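You operate a simulated robot arm through the tools that you are given. There is no shell and no other tool. Be economical: measure what you need, move in short steps, check, and stop when the job is done.

You are at the controls of a simulated robot arm. One attempt, no reset.

TASK
Grease the blue bar's pad, then tighten its wingnut.
Fine: load the blue brush at the grey tin and put it back; turn the wingnut till its yellow ring shows. Set down upright: blue brush. A coat counts when it lies all over at full strength: go over it till it gets no stronger.

The check looks at the end state, three seconds after you hand in, the way a careful person would. Anything else that was tipped, shoved, dropped, spilled or broken makes it a failure.

THE ROBOT
A 7-joint arm with a two-finger parallel gripper, fixed in place. Base frame: the origin is at the foot of the arm, x ahead of it, y to its left, z up; the work surface is at about z = 0.82. Readings come in m, degrees, newtons and seconds.
With the tool pointing down near the work surface it reaches from about 0.1 to 0.66 m from the base axis. Its first joint turns from -66.0 to 66.0 degrees. Payload 1.57 kg.
The tool frame sits at the grasp point between the pads (the TCP): z along the fingers, y along the line on which they close. The tips reach 0.03 m beyond it. Largest opening 0.08 m; finger width 0.017, thickness 0.012; the body of the gripper, 0.04 by 0.082 m, starts 0.08 m behind the TCP.
Orientation is that of the tool frame in the base frame, as [roll, pitch, yaw] about the fixed x, y, z axes, in that order (R = Rz(yaw) Ry(pitch) Rx(roll)). With the fingers straight down and closing along the base's y, the tool's x points along the base's -x, its y along +y and its z along -z.

THE INTERFACE
- The arm moves only by the tool drive_tool. Its argument "motion" is text: rows parted by semicolons, each of 6 numbers parted by spaces: the shift along the base's x, y, z in units of 20 mm (1.0 is 20 mm), then the turn, a rotation vector about the base's x, y, z in units of 5 degrees (1.0 is 5 degrees). In form: x y z rx ry rz; .... A call has 1 to 10 rows; each row shifts and turns the commanded pose from where the row before left it. "fingers" is the finger opening in m, from 0 to 0.08, set as the call begins (left out, the last holds). A call with a number of a shift or a turn outside -1 to 1 is refused whole. Each row takes 0.2 s and may step no farther than 0.05 m and 8.6 degrees from the row before; otherwise, or with a gripper value out of range, the whole call is refused. Where a pose cannot be reached the arm comes as near as it can. A force on the tool above 40 N (or 10 N above the force at the start of the call, whichever is more), or a blocked arm, ends the call early, and 0.2 s more pass. The fingers move at their own pace (about 0.072 m/s each) and stop on an object; they squeeze with about 27 N. The grip force told is the motor's: it shows also when the fingers shut on nothing. Time passes only in rows, and 0.2 s behind the last, so rows that do not move let the fingers close. The reply holds the time, the measured pose of the TCP, the force on the tool along the base axes, the opening and the grip force, in the units named above and with some noise, with the torque about the TCP (base axes, N m) and any sound that the robot's microphone picked up.
- Cameras (640 x 400 px; columns grow to the right, rows downward): "scene" is fixed at [0.0494, 0.4311, 1.4227]; the picture's right is [-0.81, -0.58, 0.00], its down [-0.35, 0.49, -0.80] and it looks along [0.46, -0.65, -0.61] (base axes); focal length 299 px, centre (320, 200). "wrist" rides on the gripper at [0.072, -0.007, -0.122] in the tool frame; the picture's right is [0.09, 1.00, 0.00], its down [-0.84, 0.08, -0.54] and it looks along [-0.54, 0.05, 0.84] (tool axes); focal length 238 px, centre (320, 200). There is no depth. A picture from a camera that has moved, and an enlarged one, comes with that camera's place and axes in the base frame and with its lens.
- camera(camera): a new picture of that camera. It takes no simulated time.
- enlarge(camera, box): a new picture of the part [left, top, right, bottom] of that camera's present view, enlarged. It takes no simulated time.
- finish_job(): hands the job in; it is judged then, once.

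Go step by step. Nothing tells you positions but the pictures and the camera data: compare them with the known pose of the tool, close in by small moves and look again before you grip or let go. The budget is 120 turns and 84 pictures, counting those below and the enlarged ones. Unless the task says otherwise, let go and move clear before handing in, and close with one line.

The tools are called after "Request:" by a JSON object that holds its "op" and its "data". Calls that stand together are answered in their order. drive_tool: Moves the arm, as the interface text tells. Its arguments: {"type":"object","properties":{"motion":{"type":"string"},"fingers":{"type":"number"}},"required":["motion"]} The other tools are called the same way: camera (camera) takes a picture; enlarge (camera, box) takes an enlarged picture of a part of a camera's view; finish_job () hands the job in.

At the start:

```text
t: 0.0
ee_pos: [0.2937, -0.2526, 1.2062]
tool_rot: [180.0, -0.1, 179.9]
force: [-0.9, 0.6, 0.2]
moment: [0.02, -0.01, -0.04]
opening: 0.0799
finger_force: 0.1
```

scene: 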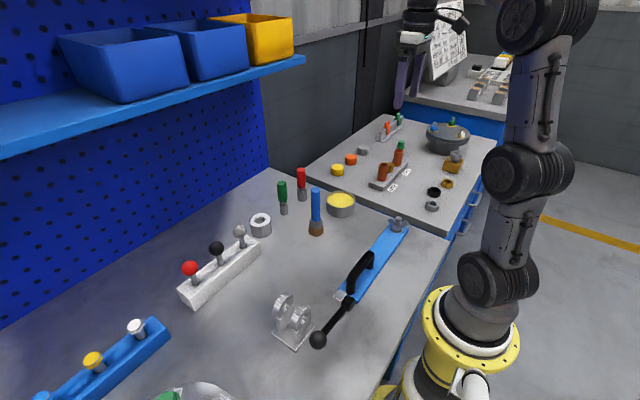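
wrist: 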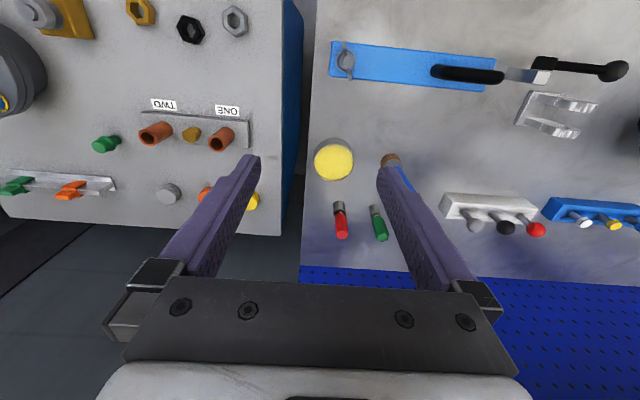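

I see a blue brush standing near a grey tin with yellow contents, and a blue bar with a black handle and a wingnut at one end. I'll enlarge these to measure them.

Request:
{"op": "enlarge", "data": {"camera": "scene", "box": [260, 160, 440, 360]}}

Request:
{"op": "enlarge", "data": {"camera": "wrist", "box": [300, 20, 640, 260]}}

```text
2.00 times, centred on (350, 260) of scene
camera zoom: at [0.0494, 0.4311, 1.4227], right [-0.81, -0.58, 0.0], down [-0.35, 0.49, -0.8], along [0.46, -0.65, -0.61], focal length 599 px, centre (260, 80)
```

zoom: 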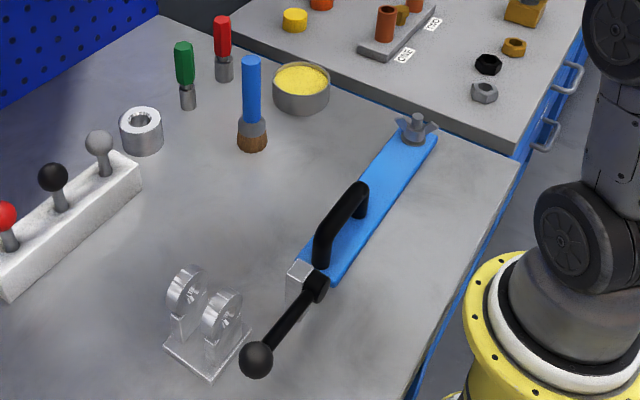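

```text
1.67 times, centred on (470, 140) of wrist
camera zoom: at [0.2222, -0.2587, 1.328], right [-0.09, 1.0, 0.0], down [0.84, 0.08, 0.54], along [0.54, 0.05, -0.84], focal length 397 px, centre (70, 300)
```

zoom: 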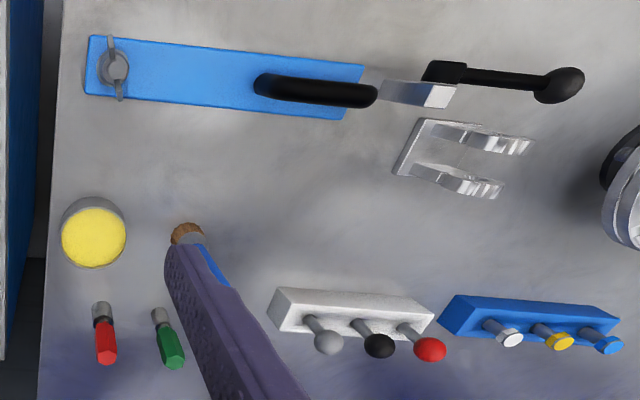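

The brush stands near (0.42, -0.075) and the tin is at (0.424, -0.208). The bar runs along y at x≈0.237. I can't see the pad, so I'll move the wrist camera for a better view of the bar.

Request:
{"op": "drive_tool", "data": {"motion": "-0.6 0.9 -0.5 0 0 0;-0.6 0.9 -0.5 0 0 0;-0.6 0.9 -0.5 0 0 0;-0.6 0.9 -0.5 0 0 0;-0.6 0.9 -0.5 0 0 0;-0.6 0.9 -0.5 0 0 0;-0.6 0.9 -0.5 0 0 0;-0.6 0.9 -0.5 0 0 0;-0.6 0.9 -0.5 0 0 0"}}

Request:
{"op": "camera", "data": {"camera": "wrist"}}

```text
t: 2.0
ee_pos: [0.1854, -0.0898, 1.1162]
tool_rot: [-179.9, 0.1, -180.0]
force: [-0.3, 0.6, 0.2]
moment: [0.0, 0.03, 0.01]
opening: 0.0798
finger_force: 0.0
```

```text
79 pictures are left
camera wrist: at [0.1136, -0.0963, 1.2379], right [-0.09, 1.0, 0.0], down [0.84, 0.08, 0.54], along [0.54, 0.05, -0.84], focal length 238 px, centre (320, 200)
```

wrist: 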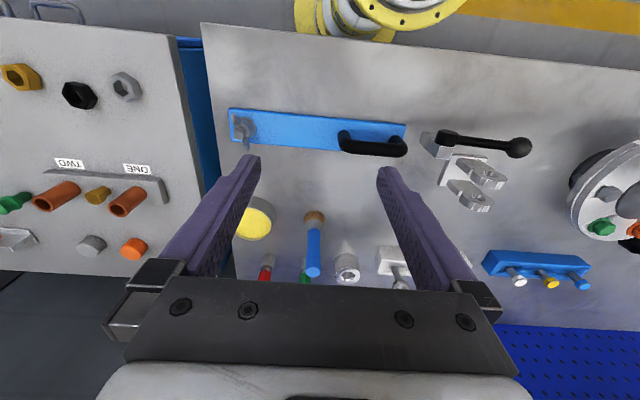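

The lever block is separate from the bar. I'll zoom in on the bar.

Request:
{"op": "enlarge", "data": {"camera": "wrist", "box": [215, 90, 415, 170]}}

Request:
{"op": "enlarge", "data": {"camera": "wrist", "box": [400, 110, 560, 220]}}

Request:
{"op": "enlarge", "data": {"camera": "scene", "box": [300, 210, 420, 350]}}

```text
3.20 times, centred on (315, 130) of wrist
camera zoom: at [0.1136, -0.0963, 1.2379], right [-0.09, 1.0, 0.0], down [0.84, 0.08, 0.54], along [0.54, 0.05, -0.84], focal length 763 px, centre (336, 424)
```

zoom: 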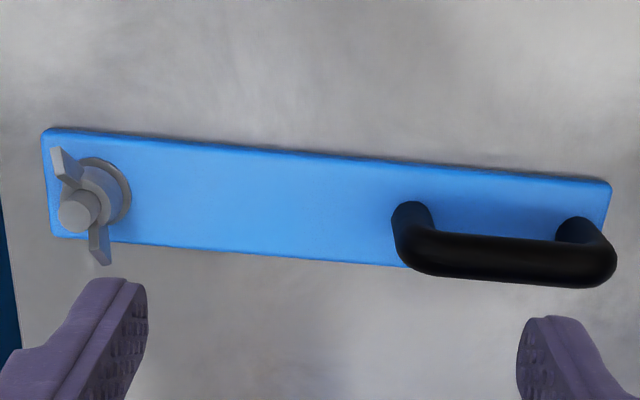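

```text
3.64 times, centred on (480, 165) of wrist
camera zoom: at [0.1136, -0.0963, 1.2379], right [-0.09, 1.0, 0.0], down [0.84, 0.08, 0.54], along [0.54, 0.05, -0.84], focal length 867 px, centre (-262, 327)
```

zoom: 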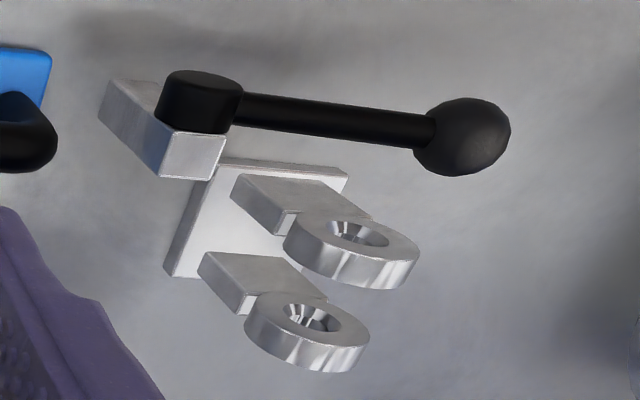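

```text
2.86 times, centred on (360, 280) of scene
camera zoom: at [0.0494, 0.4311, 1.4227], right [-0.81, -0.58, 0.0], down [-0.35, 0.49, -0.8], along [0.46, -0.65, -0.61], focal length 855 px, centre (206, -29)
```

zoom: 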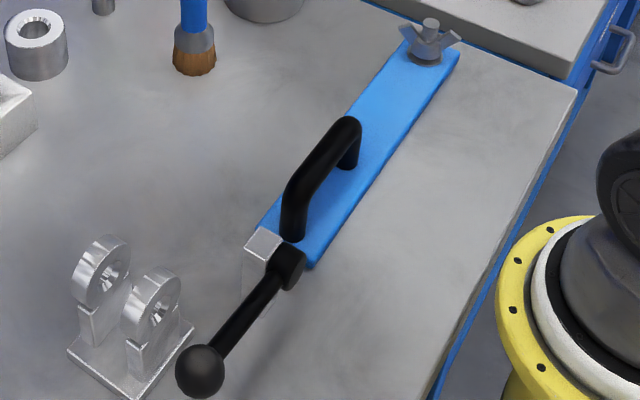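

The bar seems to pivot on the wingnut's bolt at about (0.238, -0.207), and its pad is probably hidden underneath. The handle runs along y from -0.05 to 0.05, with its top at z≈0.89. I'll turn the gripper 90° so it closes along x and hover over the handle.

Request:
{"op": "drive_tool", "data": {"motion": "0.146 0.25 -0.32 0 0 1;0.146 0.25 -0.32 0 0 1;0.146 0.25 -0.32 0 0 1;0.146 0.25 -0.32 0 0 1;0.146 0.25 -0.32 0 0 1;0.146 0.25 -0.32 0 0 1;0.146 0.25 -0.32 0 0 1;0.146 0.25 -0.32 0 0 1;0.146 0.25 -0.32 0 0 1"}}

Request:
{"op": "drive_tool", "data": {"motion": "0.146 0.25 -0.32 0 0 1;0.146 0.25 -0.32 0 0 1;0.146 0.25 -0.32 0 0 1;0.146 0.25 -0.32 0 0 1;0.146 0.25 -0.32 0 0 1;0.146 0.25 -0.32 0 0 1;0.146 0.25 -0.32 0 0 1;0.146 0.25 -0.32 0 0 1;0.146 0.25 -0.32 0 0 1"}}

Request:
{"op": "camera", "data": {"camera": "wrist"}}

Request:
{"op": "camera", "data": {"camera": "scene"}}

```text
t: 4.0
ee_pos: [0.2119, -0.0449, 1.0584]
tool_rot: [179.9, 0.0, -134.9]
force: [0.0, 0.5, -0.3]
moment: [0.0, 0.03, 0.02]
opening: 0.0799
finger_force: 0.0
```

```text
t: 6.0
ee_pos: [0.2387, -0.0011, 1.0022]
tool_rot: [180.0, -0.1, -89.9]
force: [0.3, 0.2, 0.9]
moment: [-0.03, 0.03, 0.02]
opening: 0.0802
finger_force: 0.1
```

```text
75 pictures are left
camera wrist: at [0.2452, -0.0719, 1.1226], right [-1.0, -0.09, 0.0], down [-0.08, 0.84, 0.54], along [-0.05, 0.54, -0.84], focal length 238 px, centre (320, 200)
```

wrist: 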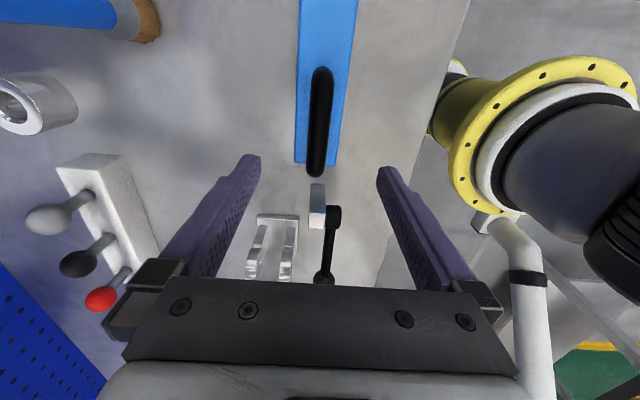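

```text
74 pictures are left
```

scene: 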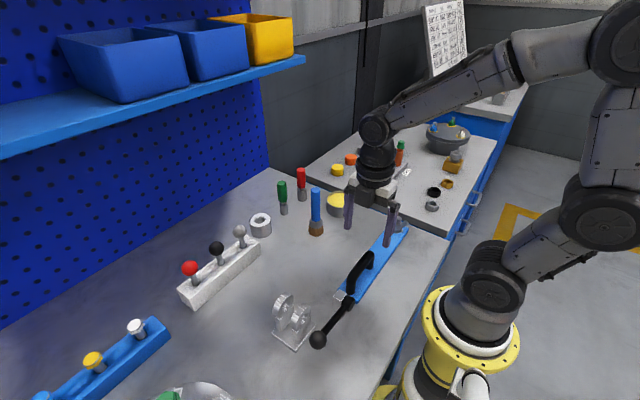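

The handle is centred below the gripper at about (0.24, -0.003). I'll descend, then close on it.

Request:
{"op": "drive_tool", "data": {"motion": "0.05 0 -0.9 0 0 0;0 0 -0.9 0 0 0;0 0 -0.9 0 0 0;0 0 -0.9 0 0 0;0 0 -0.9 0 0 0;0 0 -0.9 0 0 0;0 0 -0.8 0 0 0"}}

Request:
{"op": "camera", "data": {"camera": "wrist"}}

Request:
{"op": "enlarge", "data": {"camera": "scene", "box": [300, 190, 440, 330]}}

```text
t: 7.6
ee_pos: [0.2399, -0.0017, 0.8765]
tool_rot: [179.9, 0.1, -90.1]
force: [-0.5, -0.1, -0.1]
moment: [-0.03, 0.0, 0.0]
opening: 0.0799
finger_force: 0.1
```

```text
73 pictures are left
camera wrist: at [0.2461, -0.0718, 0.9982], right [-1.0, -0.09, 0.0], down [-0.08, 0.84, 0.54], along [-0.05, 0.54, -0.84], focal length 238 px, centre (320, 200)
```

wrist: 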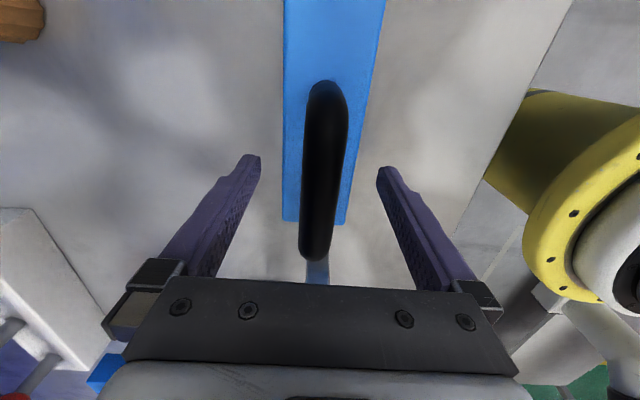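

```text
2.86 times, centred on (370, 260) of scene
camera zoom: at [0.0494, 0.4311, 1.4227], right [-0.81, -0.58, 0.0], down [-0.35, 0.49, -0.8], along [0.46, -0.65, -0.61], focal length 855 px, centre (177, 29)
```

zoom: 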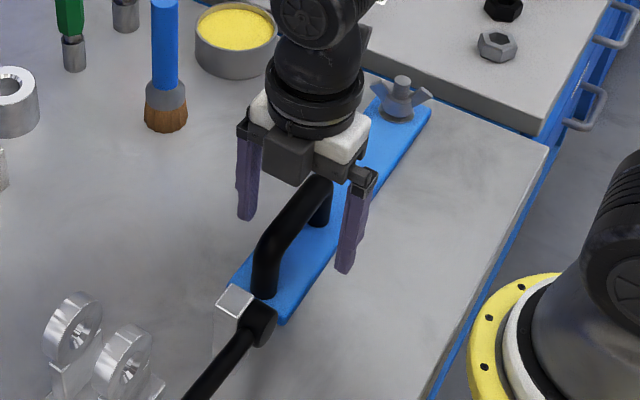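

The fingers straddle the handle. Closing now.

Request:
{"op": "drive_tool", "data": {"motion": "0 0 0 0 0 0;0 0 0 0 0 0;0 0 0 0 0 0;0 0 0 0 0 0", "fingers": 0.0}}

```text
t: 8.6
ee_pos: [0.2392, 0.0, 0.8767]
tool_rot: [180.0, 0.0, -89.9]
force: [1.5, -0.3, 0.6]
moment: [0.07, -0.09, 0.12]
opening: 0.0217
finger_force: 26.9
```

Grip is firm. I'll try a small swing of 5° toward +x around the pivot.

Request:
{"op": "drive_tool", "data": {"motion": "0.45 -0.01 0 0 0 -0.5;0.45 -0.03 0 0 0 -0.5"}}

Request:
{"op": "enlarge", "data": {"camera": "scene", "box": [300, 190, 440, 330]}}

```text
t: 9.2
ee_pos: [0.256, -0.0021, 0.8768]
tool_rot: [179.8, 0.1, -94.9]
force: [0.2, 0.0, -0.3]
moment: [0.27, -0.1, 0.03]
opening: 0.0214
finger_force: 26.7
```

```text
2.86 times, centred on (370, 260) of scene
camera zoom: at [0.0495, 0.4311, 1.4227], right [-0.81, -0.58, 0.0], down [-0.35, 0.49, -0.8], along [0.46, -0.65, -0.61], focal length 855 px, centre (177, 29)
```

zoom: 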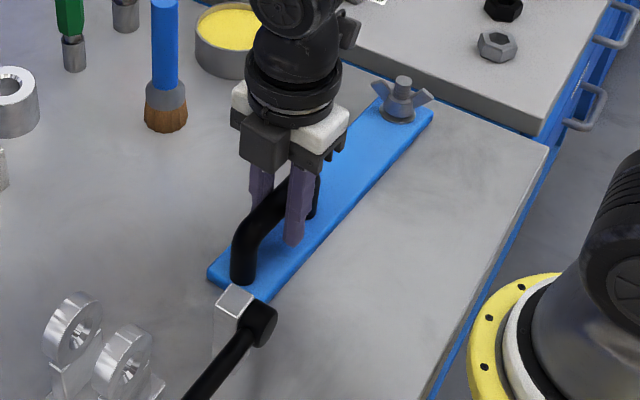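

It swings freely. I'll continue to about 25° and check what it uncovers.

Request:
{"op": "drive_tool", "data": {"motion": "0.895 -0.118 0 0 0 -1;0.881 -0.195 0 0 0 -1;0.861 -0.271 0 0 0 -1;0.834 -0.345 0 0 0 -1"}}

Request:
{"op": "enlarge", "data": {"camera": "scene", "box": [260, 160, 460, 340]}}

```text
t: 10.2
ee_pos: [0.3268, -0.0206, 0.8772]
tool_rot: [179.9, 0.0, -115.2]
force: [0.0, 0.2, 0.4]
moment: [0.44, -0.18, -0.01]
opening: 0.0215
finger_force: 27.0
```

```text
2.22 times, centred on (360, 250) of scene
camera zoom: at [0.0495, 0.4311, 1.4227], right [-0.81, -0.58, 0.0], down [-0.35, 0.49, -0.8], along [0.46, -0.65, -0.61], focal length 665 px, centre (231, 89)
```

zoom: 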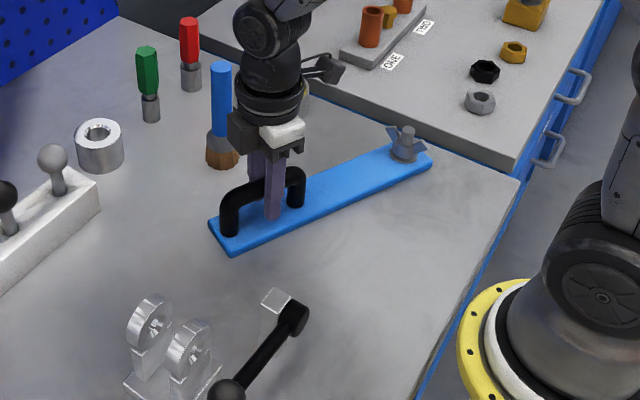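

The bar moved, but no pad is obvious underneath. I'll look closer at the uncovered table.

Request:
{"op": "enlarge", "data": {"camera": "scene", "box": [320, 210, 420, 310]}}

Request:
{"op": "camera", "data": {"camera": "wrist"}}

```text
4.00 times, centred on (370, 260) of scene
camera zoom: at [0.0495, 0.4311, 1.4227], right [-0.81, -0.58, 0.0], down [-0.35, 0.49, -0.8], along [0.46, -0.65, -0.61], focal length 1197 px, centre (120, -40)
```

zoom: 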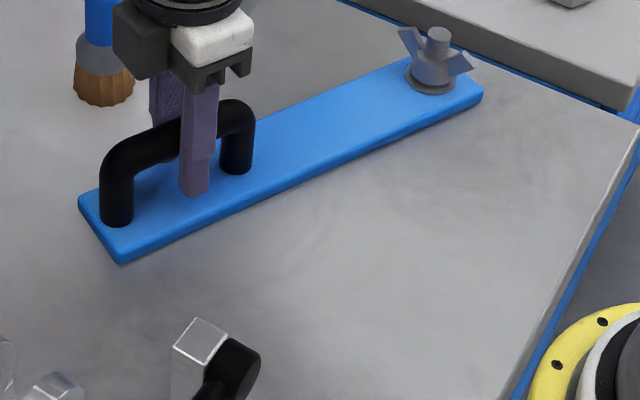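

```text
68 pictures are left
camera wrist: at [0.302, -0.0877, 0.9987], right [-0.94, 0.34, 0.0], down [0.29, 0.79, 0.54], along [0.18, 0.51, -0.84], focal length 238 px, centre (320, 200)
```

wrist: 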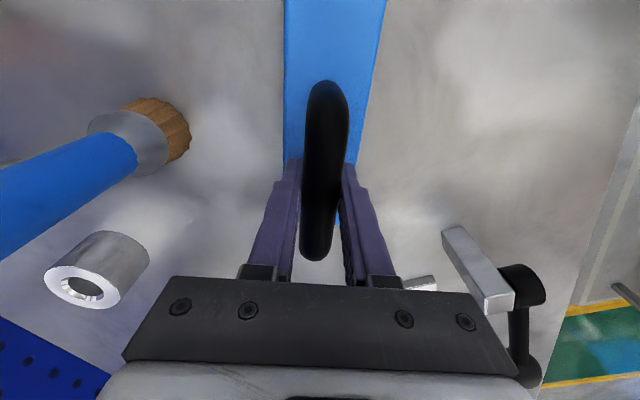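

Request:
{"op": "enlarge", "data": {"camera": "wrist", "box": [400, 0, 640, 150]}}

Request:
{"op": "enlarge", "data": {"camera": "wrist", "box": [400, 210, 580, 390]}}

Request:
{"op": "enlarge", "data": {"camera": "scene", "box": [360, 195, 420, 245]}}

```text
2.67 times, centred on (520, 75) of wrist
camera zoom: at [0.302, -0.0877, 0.9987], right [-0.94, 0.34, 0.0], down [0.29, 0.79, 0.54], along [0.18, 0.51, -0.84], focal length 636 px, centre (-213, 533)
```

zoom: 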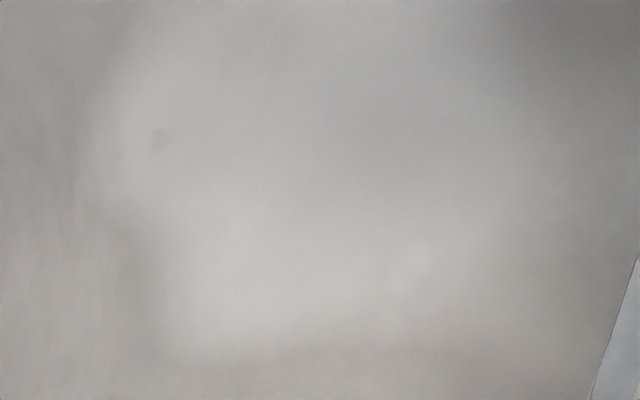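

```text
2.22 times, centred on (490, 300) of wrist
camera zoom: at [0.302, -0.0877, 0.9987], right [-0.94, 0.34, 0.0], down [0.29, 0.79, 0.54], along [0.18, 0.51, -0.84], focal length 530 px, centre (-58, -22)
```

zoom: 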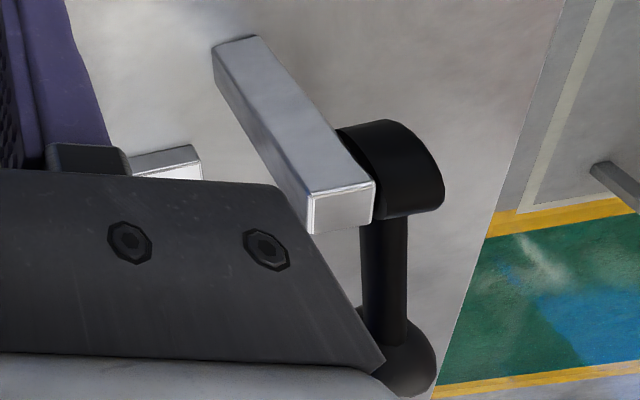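

```text
8.00 times, centred on (390, 220) of scene
camera zoom: at [0.0495, 0.4311, 1.4227], right [-0.81, -0.58, 0.0], down [-0.35, 0.49, -0.8], along [0.46, -0.65, -0.61], focal length 2394 px, centre (-240, 40)
```

zoom: 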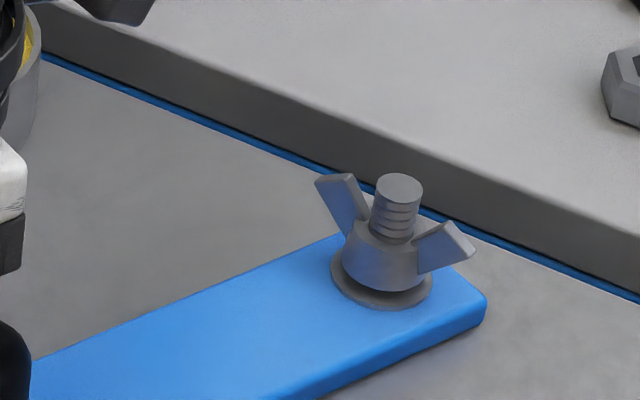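

The bar swings, but the area nearer the pivot is still covered. I'll let go, rise, and look with the wrist camera over that area.

Request:
{"op": "drive_tool", "data": {"motion": "0 0 0 0 0 0;0 0 0 0 0 0;0 0 1 0 0 0;0 0 1 0 0 0;0 0 1 0 0 0;0 0 1 0 0 0", "fingers": 0.08}}

Request:
{"op": "drive_tool", "data": {"motion": "-0.8 -0.9 0.6 0 0 0;-0.8 -0.9 0.6 0 0 0;-0.8 -0.9 0.6 0 0 0;-0.8 -0.9 0.6 0 0 0;-0.8 -0.9 0.6 0 0 0;-0.8 -0.9 0.6 0 0 0"}}

Request:
{"op": "camera", "data": {"camera": "wrist"}}

Request:
{"op": "camera", "data": {"camera": "scene"}}

```text
t: 11.6
ee_pos: [0.3258, -0.0209, 0.9575]
tool_rot: [180.0, 0.0, -115.1]
force: [-0.1, -0.6, -0.6]
moment: [0.01, 0.03, 0.01]
opening: 0.08
finger_force: 0.0
```

```text
t: 13.0
ee_pos: [0.2293, -0.1295, 1.0294]
tool_rot: [180.0, 0.1, -114.9]
force: [-0.2, -0.5, 0.2]
moment: [0.0, 0.01, 0.02]
opening: 0.0797
finger_force: 0.0
```

```text
64 pictures are left
camera wrist: at [0.2053, -0.1962, 1.151], right [-0.94, 0.34, 0.0], down [0.28, 0.79, 0.54], along [0.18, 0.51, -0.84], focal length 238 px, centre (320, 200)
```

wrist: 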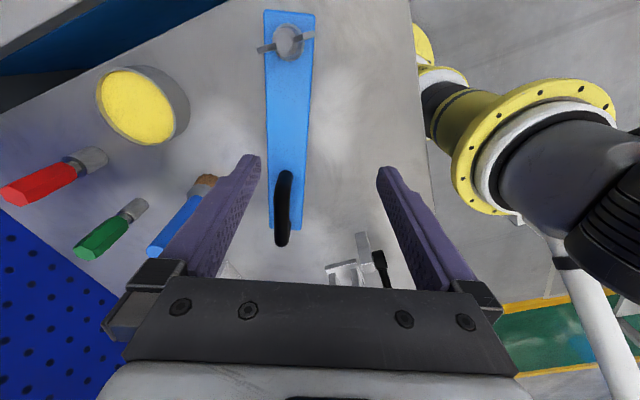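

```text
63 pictures are left
```

scene: 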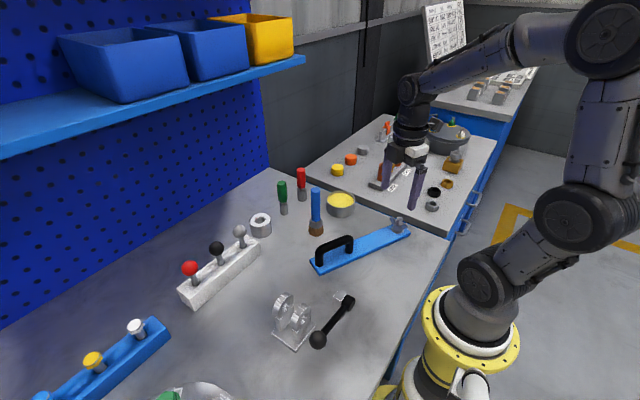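

Request:
{"op": "enlarge", "data": {"camera": "scene", "box": [300, 270, 370, 350]}}

Request:
{"op": "enlarge", "data": {"camera": "wrist", "box": [230, 0, 450, 140]}}

Request:
{"op": "enlarge", "data": {"camera": "wrist", "box": [300, 130, 440, 290]}}

```text
5.00 times, centred on (335, 310) of scene
camera zoom: at [0.0494, 0.4311, 1.4227], right [-0.81, -0.58, 0.0], down [-0.35, 0.49, -0.8], along [0.46, -0.65, -0.61], focal length 1496 px, centre (245, -350)
```

zoom: 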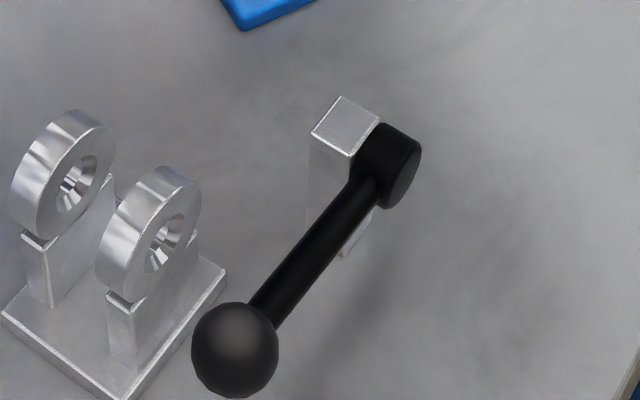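

```text
2.86 times, centred on (340, 70) of wrist
camera zoom: at [0.2053, -0.1962, 1.151], right [-0.94, 0.34, 0.0], down [0.28, 0.79, 0.54], along [0.18, 0.51, -0.84], focal length 681 px, centre (263, 571)
```

zoom: 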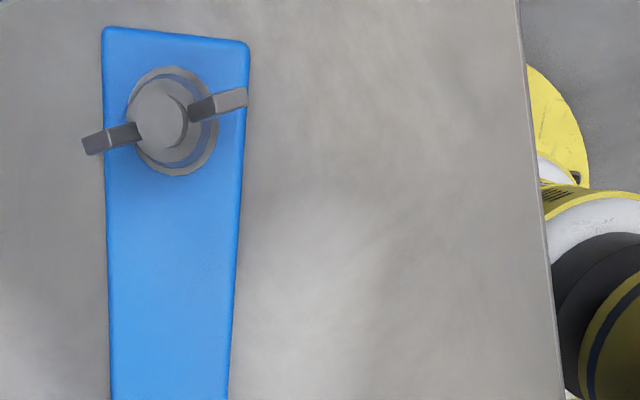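

```text
2.50 times, centred on (370, 210) of wrist
camera zoom: at [0.2053, -0.1962, 1.151], right [-0.94, 0.34, 0.0], down [0.28, 0.79, 0.54], along [0.18, 0.51, -0.84], focal length 596 px, centre (195, 175)
```

zoom: 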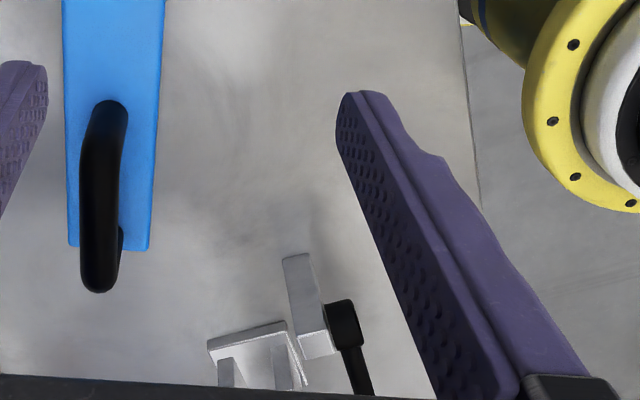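

The area uncovered so far shows nothing, and the stretch near the pivot is still covered. I'll grip the handle again, swing a little farther within brush clearance, and test whether the bar lifts.

Request:
{"op": "drive_tool", "data": {"motion": "0.8 0.9 -0.6 0 0 0;0.8 0.9 -0.6 0 0 0;0.8 0.9 -0.6 0 0 0;0.8 0.9 -0.6 0 0 0;0.8 0.9 -0.6 0 0 0;0.8 0.9 -0.6 0 0 0"}}

Request:
{"op": "drive_tool", "data": {"motion": "0 0 -1 0 0 0;0 0 -1 0 0 0;0 0 -1 0 0 0;0 0 -1 0 0 0;0 0 0 0 0 0"}}

Request:
{"op": "drive_tool", "data": {"motion": "0 0 0 0 0 0;0 0 0 0 0 0;0 0 0 0 0 0", "fingers": 0}}

Request:
{"op": "drive_tool", "data": {"motion": "0.801 -0.417 0 0 0 -1;0.761 -0.485 0 0 0 -1"}}

Request:
{"op": "camera", "data": {"camera": "scene"}}

```text
t: 14.4
ee_pos: [0.3267, -0.0194, 0.9574]
tool_rot: [180.0, 0.0, -115.0]
force: [-1.3, 0.0, 0.4]
moment: [-0.02, 0.01, 0.02]
opening: 0.08
finger_force: 0.1
```

```text
t: 15.6
ee_pos: [0.3257, -0.0194, 0.8761]
tool_rot: [-180.0, -0.1, -115.0]
force: [0.3, -0.7, 0.3]
moment: [0.02, -0.01, -0.01]
opening: 0.0798
finger_force: 0.0
```

```text
t: 16.4
ee_pos: [0.3269, -0.0198, 0.8766]
tool_rot: [-180.0, 0.0, -114.9]
force: [0.5, 0.3, 0.9]
moment: [-0.03, 0.01, -0.01]
opening: 0.0217
finger_force: 27.1
```

```text
t: 17.0
ee_pos: [0.3575, -0.0393, 0.8771]
tool_rot: [180.0, 0.1, -125.2]
force: [-0.6, -0.3, -0.1]
moment: [0.02, 0.02, 0.12]
opening: 0.0216
finger_force: 26.8
```

```text
59 pictures are left
```

scene: 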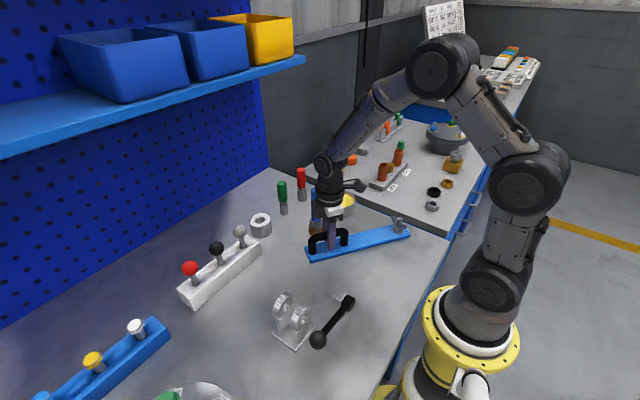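

Still no pad at 35°. I'll gently test whether the bar lifts.

Request:
{"op": "drive_tool", "data": {"motion": "0 0 0.1 0 0 0;0 0 0.1 0 0 0;0 0 0.1 0 0 0;0 0 0.1 0 0 0"}}

Request:
{"op": "enlarge", "data": {"camera": "scene", "box": [295, 200, 415, 310]}}

```text
t: 18.0
ee_pos: [0.3588, -0.0383, 0.8852]
tool_rot: [-179.9, -0.1, -125.0]
force: [-0.3, 0.1, -5.3]
moment: [0.42, -0.3, 0.01]
opening: 0.0215
finger_force: 27.4
```

```text
3.64 times, centred on (355, 255) of scene
camera zoom: at [0.0495, 0.4311, 1.4227], right [-0.81, -0.58, 0.0], down [-0.35, 0.49, -0.8], along [0.46, -0.65, -0.61], focal length 1088 px, centre (193, 0)
```

zoom: 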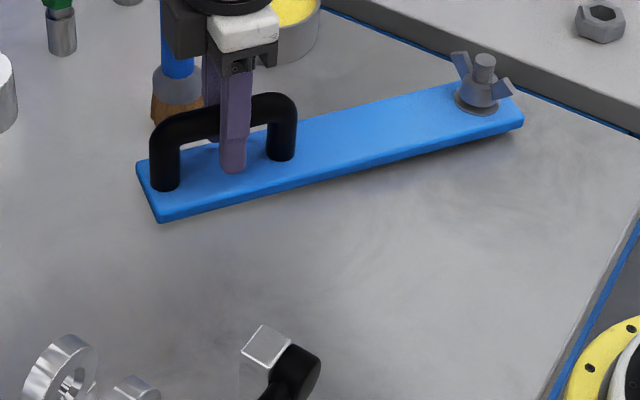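

Request:
{"op": "enlarge", "data": {"camera": "scene", "box": [365, 200, 425, 250]}}

Request:
{"op": "drive_tool", "data": {"motion": "0 0 0.1 0 0 0;0 0 0.1 0 0 0;0 0 0.1 0 0 0;0 0 0.1 0 0 0"}}

Request:
{"op": "enlarge", "data": {"camera": "scene", "box": [295, 200, 415, 310]}}

```text
8.00 times, centred on (395, 225) of scene
camera zoom: at [0.0495, 0.4311, 1.4227], right [-0.81, -0.58, 0.0], down [-0.35, 0.49, -0.8], along [0.46, -0.65, -0.61], focal length 2394 px, centre (-280, 0)
```

zoom: 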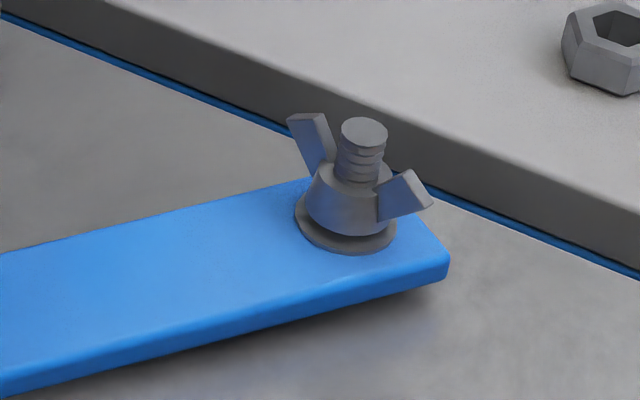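

```text
t: 19.0
ee_pos: [0.3581, -0.0378, 0.8935]
tool_rot: [-179.9, 0.0, -125.0]
force: [-1.0, 0.0, -5.0]
moment: [0.37, -0.27, 0.01]
opening: 0.0216
finger_force: 27.1
```

```text
3.64 times, centred on (355, 255) of scene
camera zoom: at [0.0495, 0.4311, 1.4227], right [-0.81, -0.58, 0.0], down [-0.35, 0.49, -0.8], along [0.46, -0.65, -0.61], focal length 1088 px, centre (193, 0)
```

zoom: 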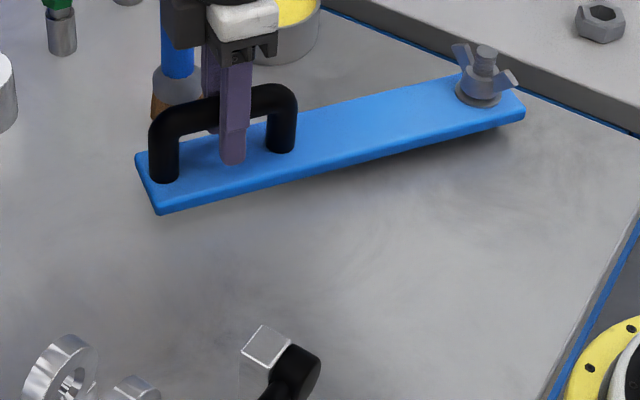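

The bar is not fixed. It lifts freely with its wingnut, weighing about 5 N, so the pad must be on a face I haven't seen, likely the underside. I'll set it down, grip nearer its centre of mass, then raise it and tilt it toward the scene camera.

Request:
{"op": "drive_tool", "data": {"motion": "0 0 -0.2 0 0 0;0 0 -0.2 0 0 0;0 0 -0.2 0 0 0;0 0 -0.2 0 0 0;0 0 -0.02 0 0 0"}}

Request:
{"op": "drive_tool", "data": {"motion": "0 0 0 0 0 0;0 0 0 0 0 0;-0.32 -0.45 0 0 0 0;-0.31 -0.45 0 0 0 0;0 0 0 0 0 0", "fingers": 0.04}}

Request:
{"op": "drive_tool", "data": {"motion": "0 0 0 0 0 0;0 0 0 0 0 0;0 0 0 0 0 0;0 0 0.2 0 0 0;0 0 0.2 0 0 0;0 0 0.2 0 0 0", "fingers": 0}}

Request:
{"op": "enlarge", "data": {"camera": "scene", "box": [295, 180, 415, 290]}}

```text
t: 20.2
ee_pos: [0.3587, -0.039, 0.878]
tool_rot: [-179.9, 0.0, -125.0]
force: [0.6, 2.1, 1.1]
moment: [-0.67, 0.46, -0.05]
opening: 0.0217
finger_force: 27.2
```

```text
t: 21.4
ee_pos: [0.3451, -0.0565, 0.8748]
tool_rot: [180.0, -0.2, -125.1]
force: [-0.1, -0.8, 0.8]
moment: [0.0, -0.02, 0.01]
opening: 0.04
finger_force: 0.1
```

```text
t: 22.8
ee_pos: [0.345, -0.0566, 0.8887]
tool_rot: [-179.9, -0.1, -125.1]
force: [-0.8, 0.1, -4.6]
moment: [0.33, -0.18, 0.0]
opening: 0.0215
finger_force: 27.0
```

```text
3.64 times, centred on (355, 235) of scene
camera zoom: at [0.0495, 0.4311, 1.4227], right [-0.81, -0.58, 0.0], down [-0.35, 0.49, -0.8], along [0.46, -0.65, -0.61], focal length 1088 px, centre (193, 73)
```

zoom: 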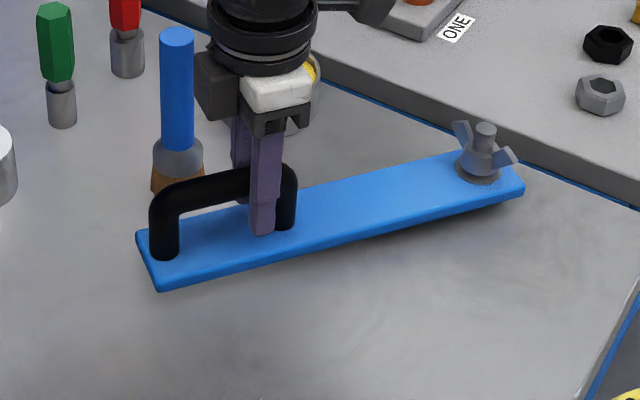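

Gripped and level. Raising it clear of everything.

Request:
{"op": "drive_tool", "data": {"motion": "0 0 0.8 0 0 0;0 0 0.8 0 0 0;0 0 0.8 0 0 0;0 0 0.8 0 0 0;0 0 0.8 0 0 0;0 0 0.8 0 0 0;0 0 0.8 0 0 0;0 0 0.8 0 0 0;0 0 0.8 0 0 0;0 0 0.8 0 0 0"}}

Request:
{"op": "drive_tool", "data": {"motion": "0 0 0.8 0 0 0;0 0 0.8 0 0 0;0 0 0.8 0 0 0;0 0 0.8 0 0 0;0 0 0.8 0 0 0;0 0 0.8 0 0 0;0 0 0.8 0 0 0;0 0 0.8 0 0 0"}}

Request:
{"op": "camera", "data": {"camera": "scene"}}

```text
t: 25.0
ee_pos: [0.3468, -0.0572, 1.0473]
tool_rot: [-180.0, -0.1, -125.1]
force: [-0.7, 0.6, -5.0]
moment: [0.3, -0.2, 0.03]
opening: 0.0217
finger_force: 26.8
```

```text
t: 26.8
ee_pos: [0.3451, -0.0554, 1.1774]
tool_rot: [179.9, 0.0, -125.1]
force: [0.3, 0.8, -5.2]
moment: [0.3, -0.19, -0.02]
opening: 0.0215
finger_force: 26.6
```

```text
54 pictures are left
```

scene: 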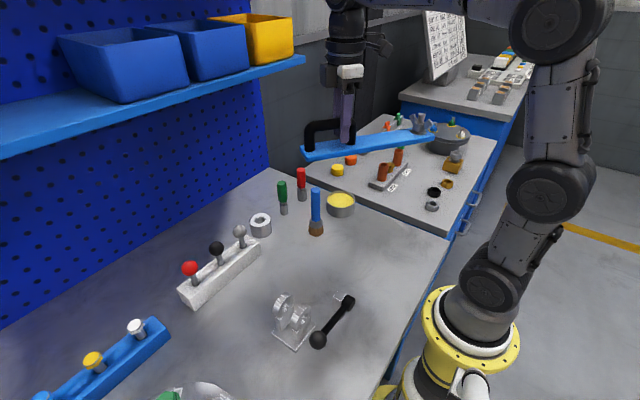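

The bar is well clear. Tilting its underside toward the scene camera.

Request:
{"op": "drive_tool", "data": {"motion": "0 0 0 0.574 0.819 0;0 0 0 0.574 0.819 0;0 0 0 0.574 0.819 0;0 0 0 0.574 0.819 0;0 0 0 0.574 0.819 0;0 0 0 0.574 0.819 0;0 0 0 0.574 0.819 0;0 0 0 0.574 0.819 0;0 0 0 0.574 0.819 0;0 0 0 0 0 0"}}

Request:
{"op": "enlarge", "data": {"camera": "scene", "box": [270, 40, 470, 200]}}

```text
t: 29.0
ee_pos: [0.322, -0.0423, 1.1256]
tool_rot: [135.0, 0.1, -125.0]
force: [0.1, -0.2, -5.0]
moment: [0.24, -0.33, 0.05]
opening: 0.0217
finger_force: 27.0
out of reach, approached as far as the arm can: row 7, 8, 9
```

```text
2.50 times, centred on (370, 120) of scene
camera zoom: at [0.0495, 0.4311, 1.4227], right [-0.81, -0.58, 0.0], down [-0.35, 0.49, -0.8], along [0.46, -0.65, -0.61], focal length 748 px, centre (195, 400)
```

zoom: 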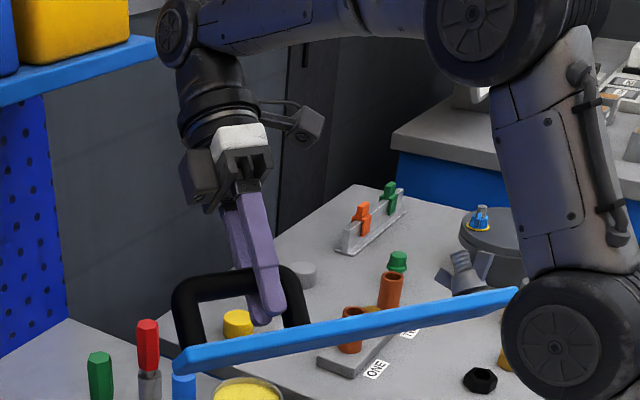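

At 45° the view is still nearly edge-on. I'll tilt 25° further, bringing it slightly nearer the base.

Request:
{"op": "drive_tool", "data": {"motion": "0 0 0 0.574 0.819 0;0 0 0 0.574 0.819 0;0 0 0 0.574 0.819 0;0 0 0 0.574 0.819 0;0 0 0 0.574 0.819 0;0 0 0 0 0 0"}}

Request:
{"op": "enlarge", "data": {"camera": "scene", "box": [270, 60, 470, 220]}}

```text
t: 30.4
ee_pos: [0.2794, -0.0156, 1.0549]
tool_rot: [110.0, 0.1, -125.2]
force: [-0.1, -0.4, -4.8]
moment: [0.2, -0.39, -0.03]
opening: 0.0218
finger_force: 27.5
out of reach, approached as far as the arm can: row 1, 2, 3, 4, 5
```

```text
2.50 times, centred on (370, 140) of scene
camera zoom: at [0.0495, 0.4311, 1.4227], right [-0.81, -0.58, 0.0], down [-0.35, 0.49, -0.8], along [0.46, -0.65, -0.61], focal length 748 px, centre (195, 350)
```

zoom: 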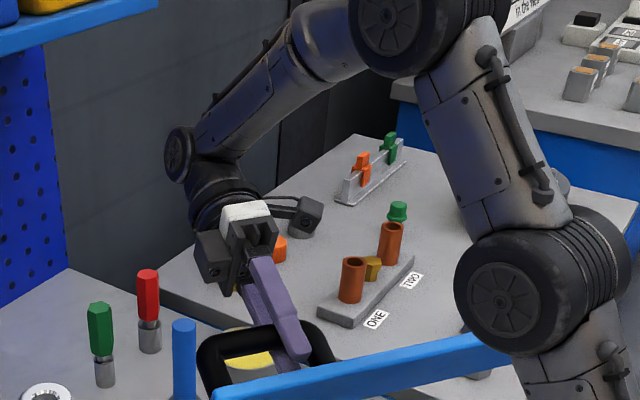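

Request:
{"op": "enlarge", "data": {"camera": "scene", "box": [320, 170, 500, 270]}}

```text
3.56 times, centred on (410, 220) of scene
camera zoom: at [0.0495, 0.4311, 1.4227], right [-0.81, -0.58, 0.0], down [-0.35, 0.49, -0.8], along [0.46, -0.65, -0.61], focal length 1064 px, centre (0, 129)
```

zoom: 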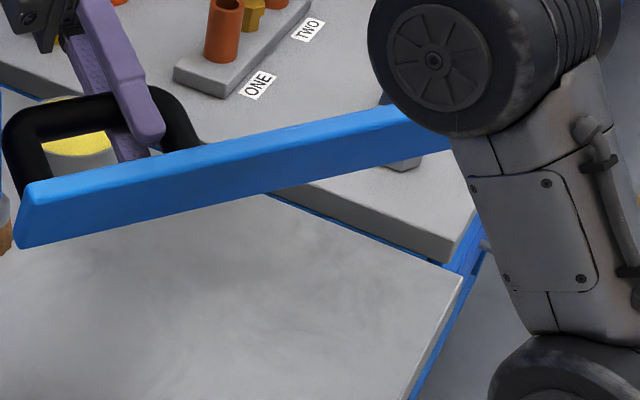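

Most of the underside is plain blue, but the arm hides the wingnut end. I'll shift toward +y to reveal it.

Request:
{"op": "drive_tool", "data": {"motion": "0.2 0.8 0 0 0 0.5;0.2 0.8 0 0 0 0.5;0.2 0.8 0 0 0 0.5;0.2 0.8 0 0 0 0.5;0.2 0.8 0 0 0 0.5;0 0 0 0 0 0"}}

Request:
{"op": "camera", "data": {"camera": "scene"}}

```text
t: 31.8
ee_pos: [0.2917, 0.0657, 1.045]
tool_rot: [110.1, -0.1, -112.4]
force: [-0.9, 0.3, -5.3]
moment: [0.29, -0.29, 0.0]
opening: 0.0213
finger_force: 26.9
out of reach, approached as far as the arm can: row 3, 4, 5
```

```text
50 pictures are left
```

scene: 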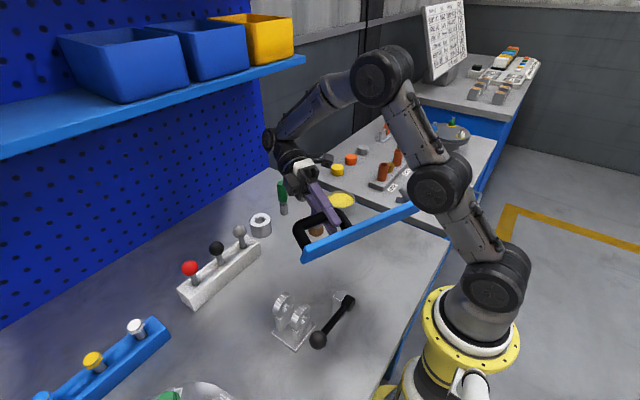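

Request:
{"op": "enlarge", "data": {"camera": "scene", "box": [290, 180, 430, 270]}}

```text
4.44 times, centred on (360, 225) of scene
camera zoom: at [0.0495, 0.4311, 1.4227], right [-0.81, -0.58, 0.0], down [-0.35, 0.49, -0.8], along [0.46, -0.65, -0.61], focal length 1330 px, centre (142, 89)
```

zoom: 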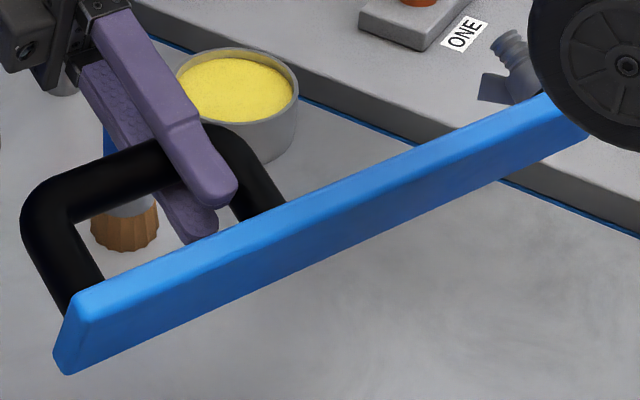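

Plain blue so far except the hidden wingnut end. A bit more yaw should bring that end out from behind the elbow.

Request:
{"op": "drive_tool", "data": {"motion": "0 0.6 0 0 0 0.9;0 0.6 0 0 0 0.9;0 0.6 0 0 0 0.9;0 0.6 0 0 0 0.9;0 0 0 0 0 0"}}

Request:
{"op": "enlarge", "data": {"camera": "scene", "box": [280, 170, 440, 280]}}

```text
t: 33.0
ee_pos: [0.2754, 0.1141, 1.0297]
tool_rot: [110.1, 0.1, -94.6]
force: [0.7, -0.3, -5.5]
moment: [0.36, -0.22, 0.01]
opening: 0.0216
finger_force: 27.3
out of reach, approached as far as the arm can: row 1, 2, 3, 4
```

```text
3.64 times, centred on (360, 225) of scene
camera zoom: at [0.0495, 0.4311, 1.4227], right [-0.81, -0.58, 0.0], down [-0.35, 0.49, -0.8], along [0.46, -0.65, -0.61], focal length 1088 px, centre (174, 109)
```

zoom: 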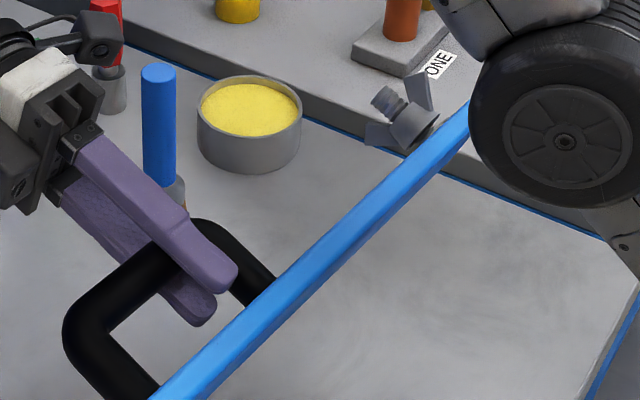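

Only the edge shows now. I'll undo the roll and pitch the bar so its underside faces +y with the wingnut end hanging down.

Request:
{"op": "drive_tool", "data": {"motion": "0.2 -0.2 0.35 -0.08 -0.997 0;0.2 -0.2 0.35 -0.08 -0.997 0;0.2 -0.2 0.35 -0.08 -0.997 0;0.2 -0.2 0.35 -0.08 -0.997 0;0.2 -0.2 0.35 -0.08 -0.997 0;0.2 -0.2 0.35 -0.08 -0.997 0;0.2 -0.2 0.35 -0.08 -0.997 0;0.2 -0.2 0.35 -0.08 -0.997 0;0.2 -0.2 0.35 -0.08 -0.997 0;0.2 -0.2 0.35 -0.08 -0.997 0"}}

Request:
{"op": "drive_tool", "data": {"motion": "0.2 -0.2 0.35 -0.08 -0.997 0;0.2 -0.2 0.35 -0.08 -0.997 0;0.2 -0.2 0.35 -0.08 -0.997 0;0.2 -0.2 0.35 -0.08 -0.997 0;0 0 0 0 0 0"}}

Request:
{"op": "drive_tool", "data": {"motion": "0 0 0 1 0 0;0 0 0 1 0 0;0 0 0 1 0 0;0 0 0 1 0 0;0 0 0 1 0 0;0 0 0 1 0 0;0 0 0 1 0 0;0 0 0 1 0 0;0 0 0 1 0 0;0 0 0 1 0 0"}}

Request:
{"op": "camera", "data": {"camera": "scene"}}

```text
t: 35.2
ee_pos: [0.3159, 0.0751, 1.0995]
tool_rot: [160.1, 0.0, -94.5]
force: [0.7, -1.1, -5.5]
moment: [0.39, -0.11, -0.02]
opening: 0.0217
finger_force: 27.0
```

```text
t: 36.4
ee_pos: [0.3312, 0.0586, 1.1287]
tool_rot: [-179.8, 0.0, -94.6]
force: [-0.2, 0.2, -5.8]
moment: [0.38, 0.01, 0.05]
opening: 0.0217
finger_force: 26.6
```

```text
t: 38.6
ee_pos: [0.3316, 0.0584, 1.1295]
tool_rot: [174.8, 49.8, -97.0]
force: [0.5, -0.2, -5.0]
moment: [0.1, -0.04, -0.03]
opening: 0.0219
finger_force: 27.5
```

```text
47 pictures are left
```

scene: 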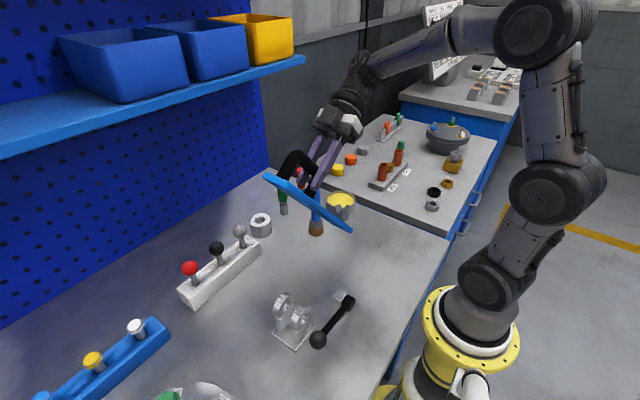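

The table where the bar lay is entirely bare. I'll pitch further to see the whole underside.

Request:
{"op": "drive_tool", "data": {"motion": "0 0 0.5 1 0 0;0 0 0.5 1 0 0;0 0 0.5 1 0 0;0 0 0.5 1 0 0;0 0 0 1 0 0;0 0 0 1 0 0"}}

Request:
{"op": "enlarge", "data": {"camera": "scene", "box": [230, 130, 390, 260]}}

Request:
{"op": "enlarge", "data": {"camera": "scene", "box": [340, 180, 460, 280]}}

```text
t: 40.0
ee_pos: [0.3315, 0.0595, 1.1672]
tool_rot: [156.0, 79.1, -114.6]
force: [0.7, 0.8, -6.4]
moment: [-0.12, -0.01, -0.02]
opening: 0.0216
finger_force: 26.9
```

```text
3.08 times, centred on (310, 195) of scene
camera zoom: at [0.0495, 0.4311, 1.4227], right [-0.81, -0.58, 0.0], down [-0.35, 0.49, -0.8], along [0.46, -0.65, -0.61], focal length 921 px, centre (351, 215)
```

zoom: 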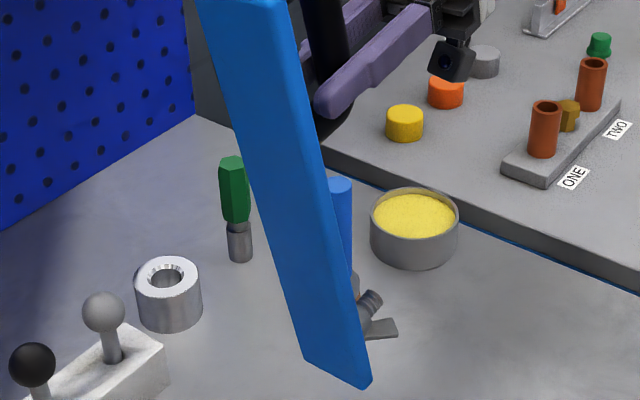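

```text
4.00 times, centred on (400, 230) of scene
camera zoom: at [0.0495, 0.4311, 1.4227], right [-0.81, -0.58, 0.0], down [-0.35, 0.49, -0.8], along [0.46, -0.65, -0.61], focal length 1197 px, centre (0, 80)
```

zoom: 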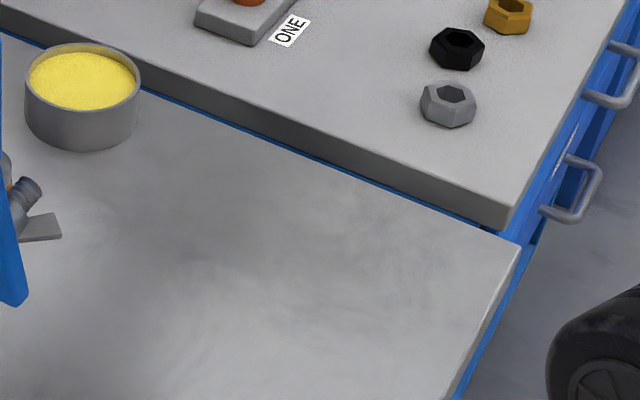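

The underside is plain too. I'll put the bar back in its original place, then inspect its far long side and the rest of the table.

Request:
{"op": "drive_tool", "data": {"motion": "0 0 0 -1 0 0;0 0 0 -1 0 0;0 0 0 -1 0 0;0 0 0 -1 0 0;0 0 0 -1 0 0;0 0 0 -1 0 0;0 0 0 -1 0 0;0 0 0 -1 0 0;0 0 0 -1 0 0;0 0 0 -1 0 0"}}

Request:
{"op": "drive_tool", "data": {"motion": "-0.775 -0.675 -0.8 -1 0 0;-0.775 -0.675 -0.8 -1 0 0;-0.775 -0.675 -0.8 -1 0 0;-0.775 -0.675 -0.8 -1 0 0;-0.775 -0.675 -0.8 -1 0 0;-0.775 -0.675 -0.8 -1 0 0;0 0 -0.8 0 0 0.92;0 0 -0.8 0 0 0;0 0 -0.8 0 0 0;0 0 0 0 0 0"}}

Request:
{"op": "camera", "data": {"camera": "scene"}}

```text
t: 42.2
ee_pos: [0.3321, 0.0587, 1.1679]
tool_rot: [177.6, 29.8, -95.1]
force: [0.0, -0.1, -5.1]
moment: [0.22, -0.02, 0.0]
opening: 0.0218
finger_force: 26.7
```

```text
t: 44.4
ee_pos: [0.2392, -0.0226, 1.0244]
tool_rot: [-179.9, 0.0, -89.9]
force: [-1.0, 0.2, -5.1]
moment: [0.34, 0.01, -0.01]
opening: 0.0216
finger_force: 27.3
```

```text
44 pictures are left
```

scene: 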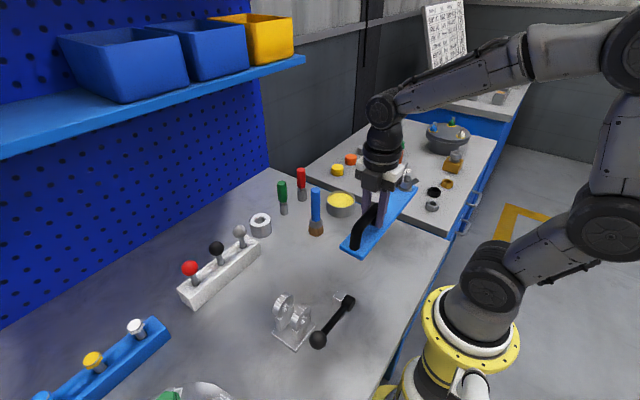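

Setting the bar back down where it was.

Request:
{"op": "drive_tool", "data": {"motion": "0 0 -1 0 0 0;0 0 -1 0 0 0;0 0 -1 0 0 0;0 0 -1 0 0 0;0 0 -1 0 0 0;0 0 -1 0 0 0;0 0 -0.8 0 0 0;0 0 -0.2 0 0 0;0 0 -0.2 0 0 0;0 0 -0.15 0 0 0"}}

Request:
{"op": "drive_tool", "data": {"motion": "0 0 -0.05 0 0 0;0 0 0 0 0 0"}}

```text
t: 46.6
ee_pos: [0.2409, -0.0231, 0.8785]
tool_rot: [-179.5, -0.2, -90.0]
force: [2.2, 1.2, 6.6]
moment: [0.0, 0.19, 0.09]
opening: 0.022
finger_force: 27.5
```

```text
t: 47.2
ee_pos: [0.2412, -0.0227, 0.8752]
tool_rot: [-179.5, -0.1, -89.9]
force: [1.2, -1.6, 26.0]
moment: [-0.01, 0.01, 0.01]
opening: 0.0215
finger_force: 27.2
```

Request:
{"op": "drive_tool", "data": {"motion": "0 0 0.1 0 0 0;0 0 0 0 0 0;0 0 1 0 0 0;0 0 1 0 0 0;0 0 1 0 0 0;0 0 1 0 0 0;0 0 1 0 0 0;0 0 1 0 0 0;0 0 1 0 0 0;0 0 1 0 0 0", "fingers": 0.08}}

Request:
{"op": "drive_tool", "data": {"motion": "0.39 -0.1 0 0 0 1;0.39 -0.1 0 0 0 1;0.39 -0.1 0 0 0 1;0.39 -0.1 0 0 0 1;0.39 -0.1 0 0 0 1;0.39 -0.1 0 0 0 1;0.39 -0.1 0 0 0 1;0.39 -0.1 0 0 0 1;0.39 -0.1 0 0 0 1"}}

Request:
{"op": "drive_tool", "data": {"motion": "0.39 -0.1 0 0 0 1;0.39 -0.1 0 0 0 1;0.39 -0.1 0 0 0 1;0.39 -0.1 0 0 0 1;0.39 -0.1 0 0 0 1;0.39 -0.1 0 0 0 1;0.39 -0.1 0 0 0 1;0.39 -0.1 0 0 0 1;0.39 -0.1 0 0 0 1"}}

Request:
{"op": "camera", "data": {"camera": "wrist"}}

```text
t: 49.4
ee_pos: [0.2369, -0.022, 1.0389]
tool_rot: [-179.9, -0.1, -89.9]
force: [0.2, 0.5, 0.0]
moment: [0.02, -0.03, 0.02]
opening: 0.0799
finger_force: 0.1
```

```text
t: 51.4
ee_pos: [0.3086, -0.0419, 1.0378]
tool_rot: [-179.9, -0.1, -44.8]
force: [-0.8, -0.3, -0.2]
moment: [-0.05, -0.02, 0.02]
opening: 0.0801
finger_force: 0.0
```

```text
t: 53.4
ee_pos: [0.3719, 0.0359, 1.0272]
tool_rot: [178.9, -0.2, -0.8]
force: [1.4, 0.0, 0.2]
moment: [-0.01, 0.02, 0.0]
opening: 0.0801
finger_force: 0.0
out of reach, approached as far as the arm can: row 7, 8, 9
```

```text
43 pictures are left
camera wrist: at [0.4432, 0.0444, 1.147], right [0.08, -1.0, 0.02], down [-0.84, -0.06, 0.54], along [-0.54, -0.06, -0.84], focal length 238 px, centre (320, 200)
```

wrist: 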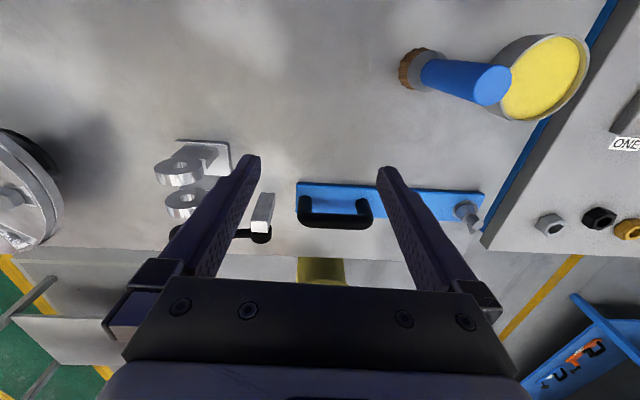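

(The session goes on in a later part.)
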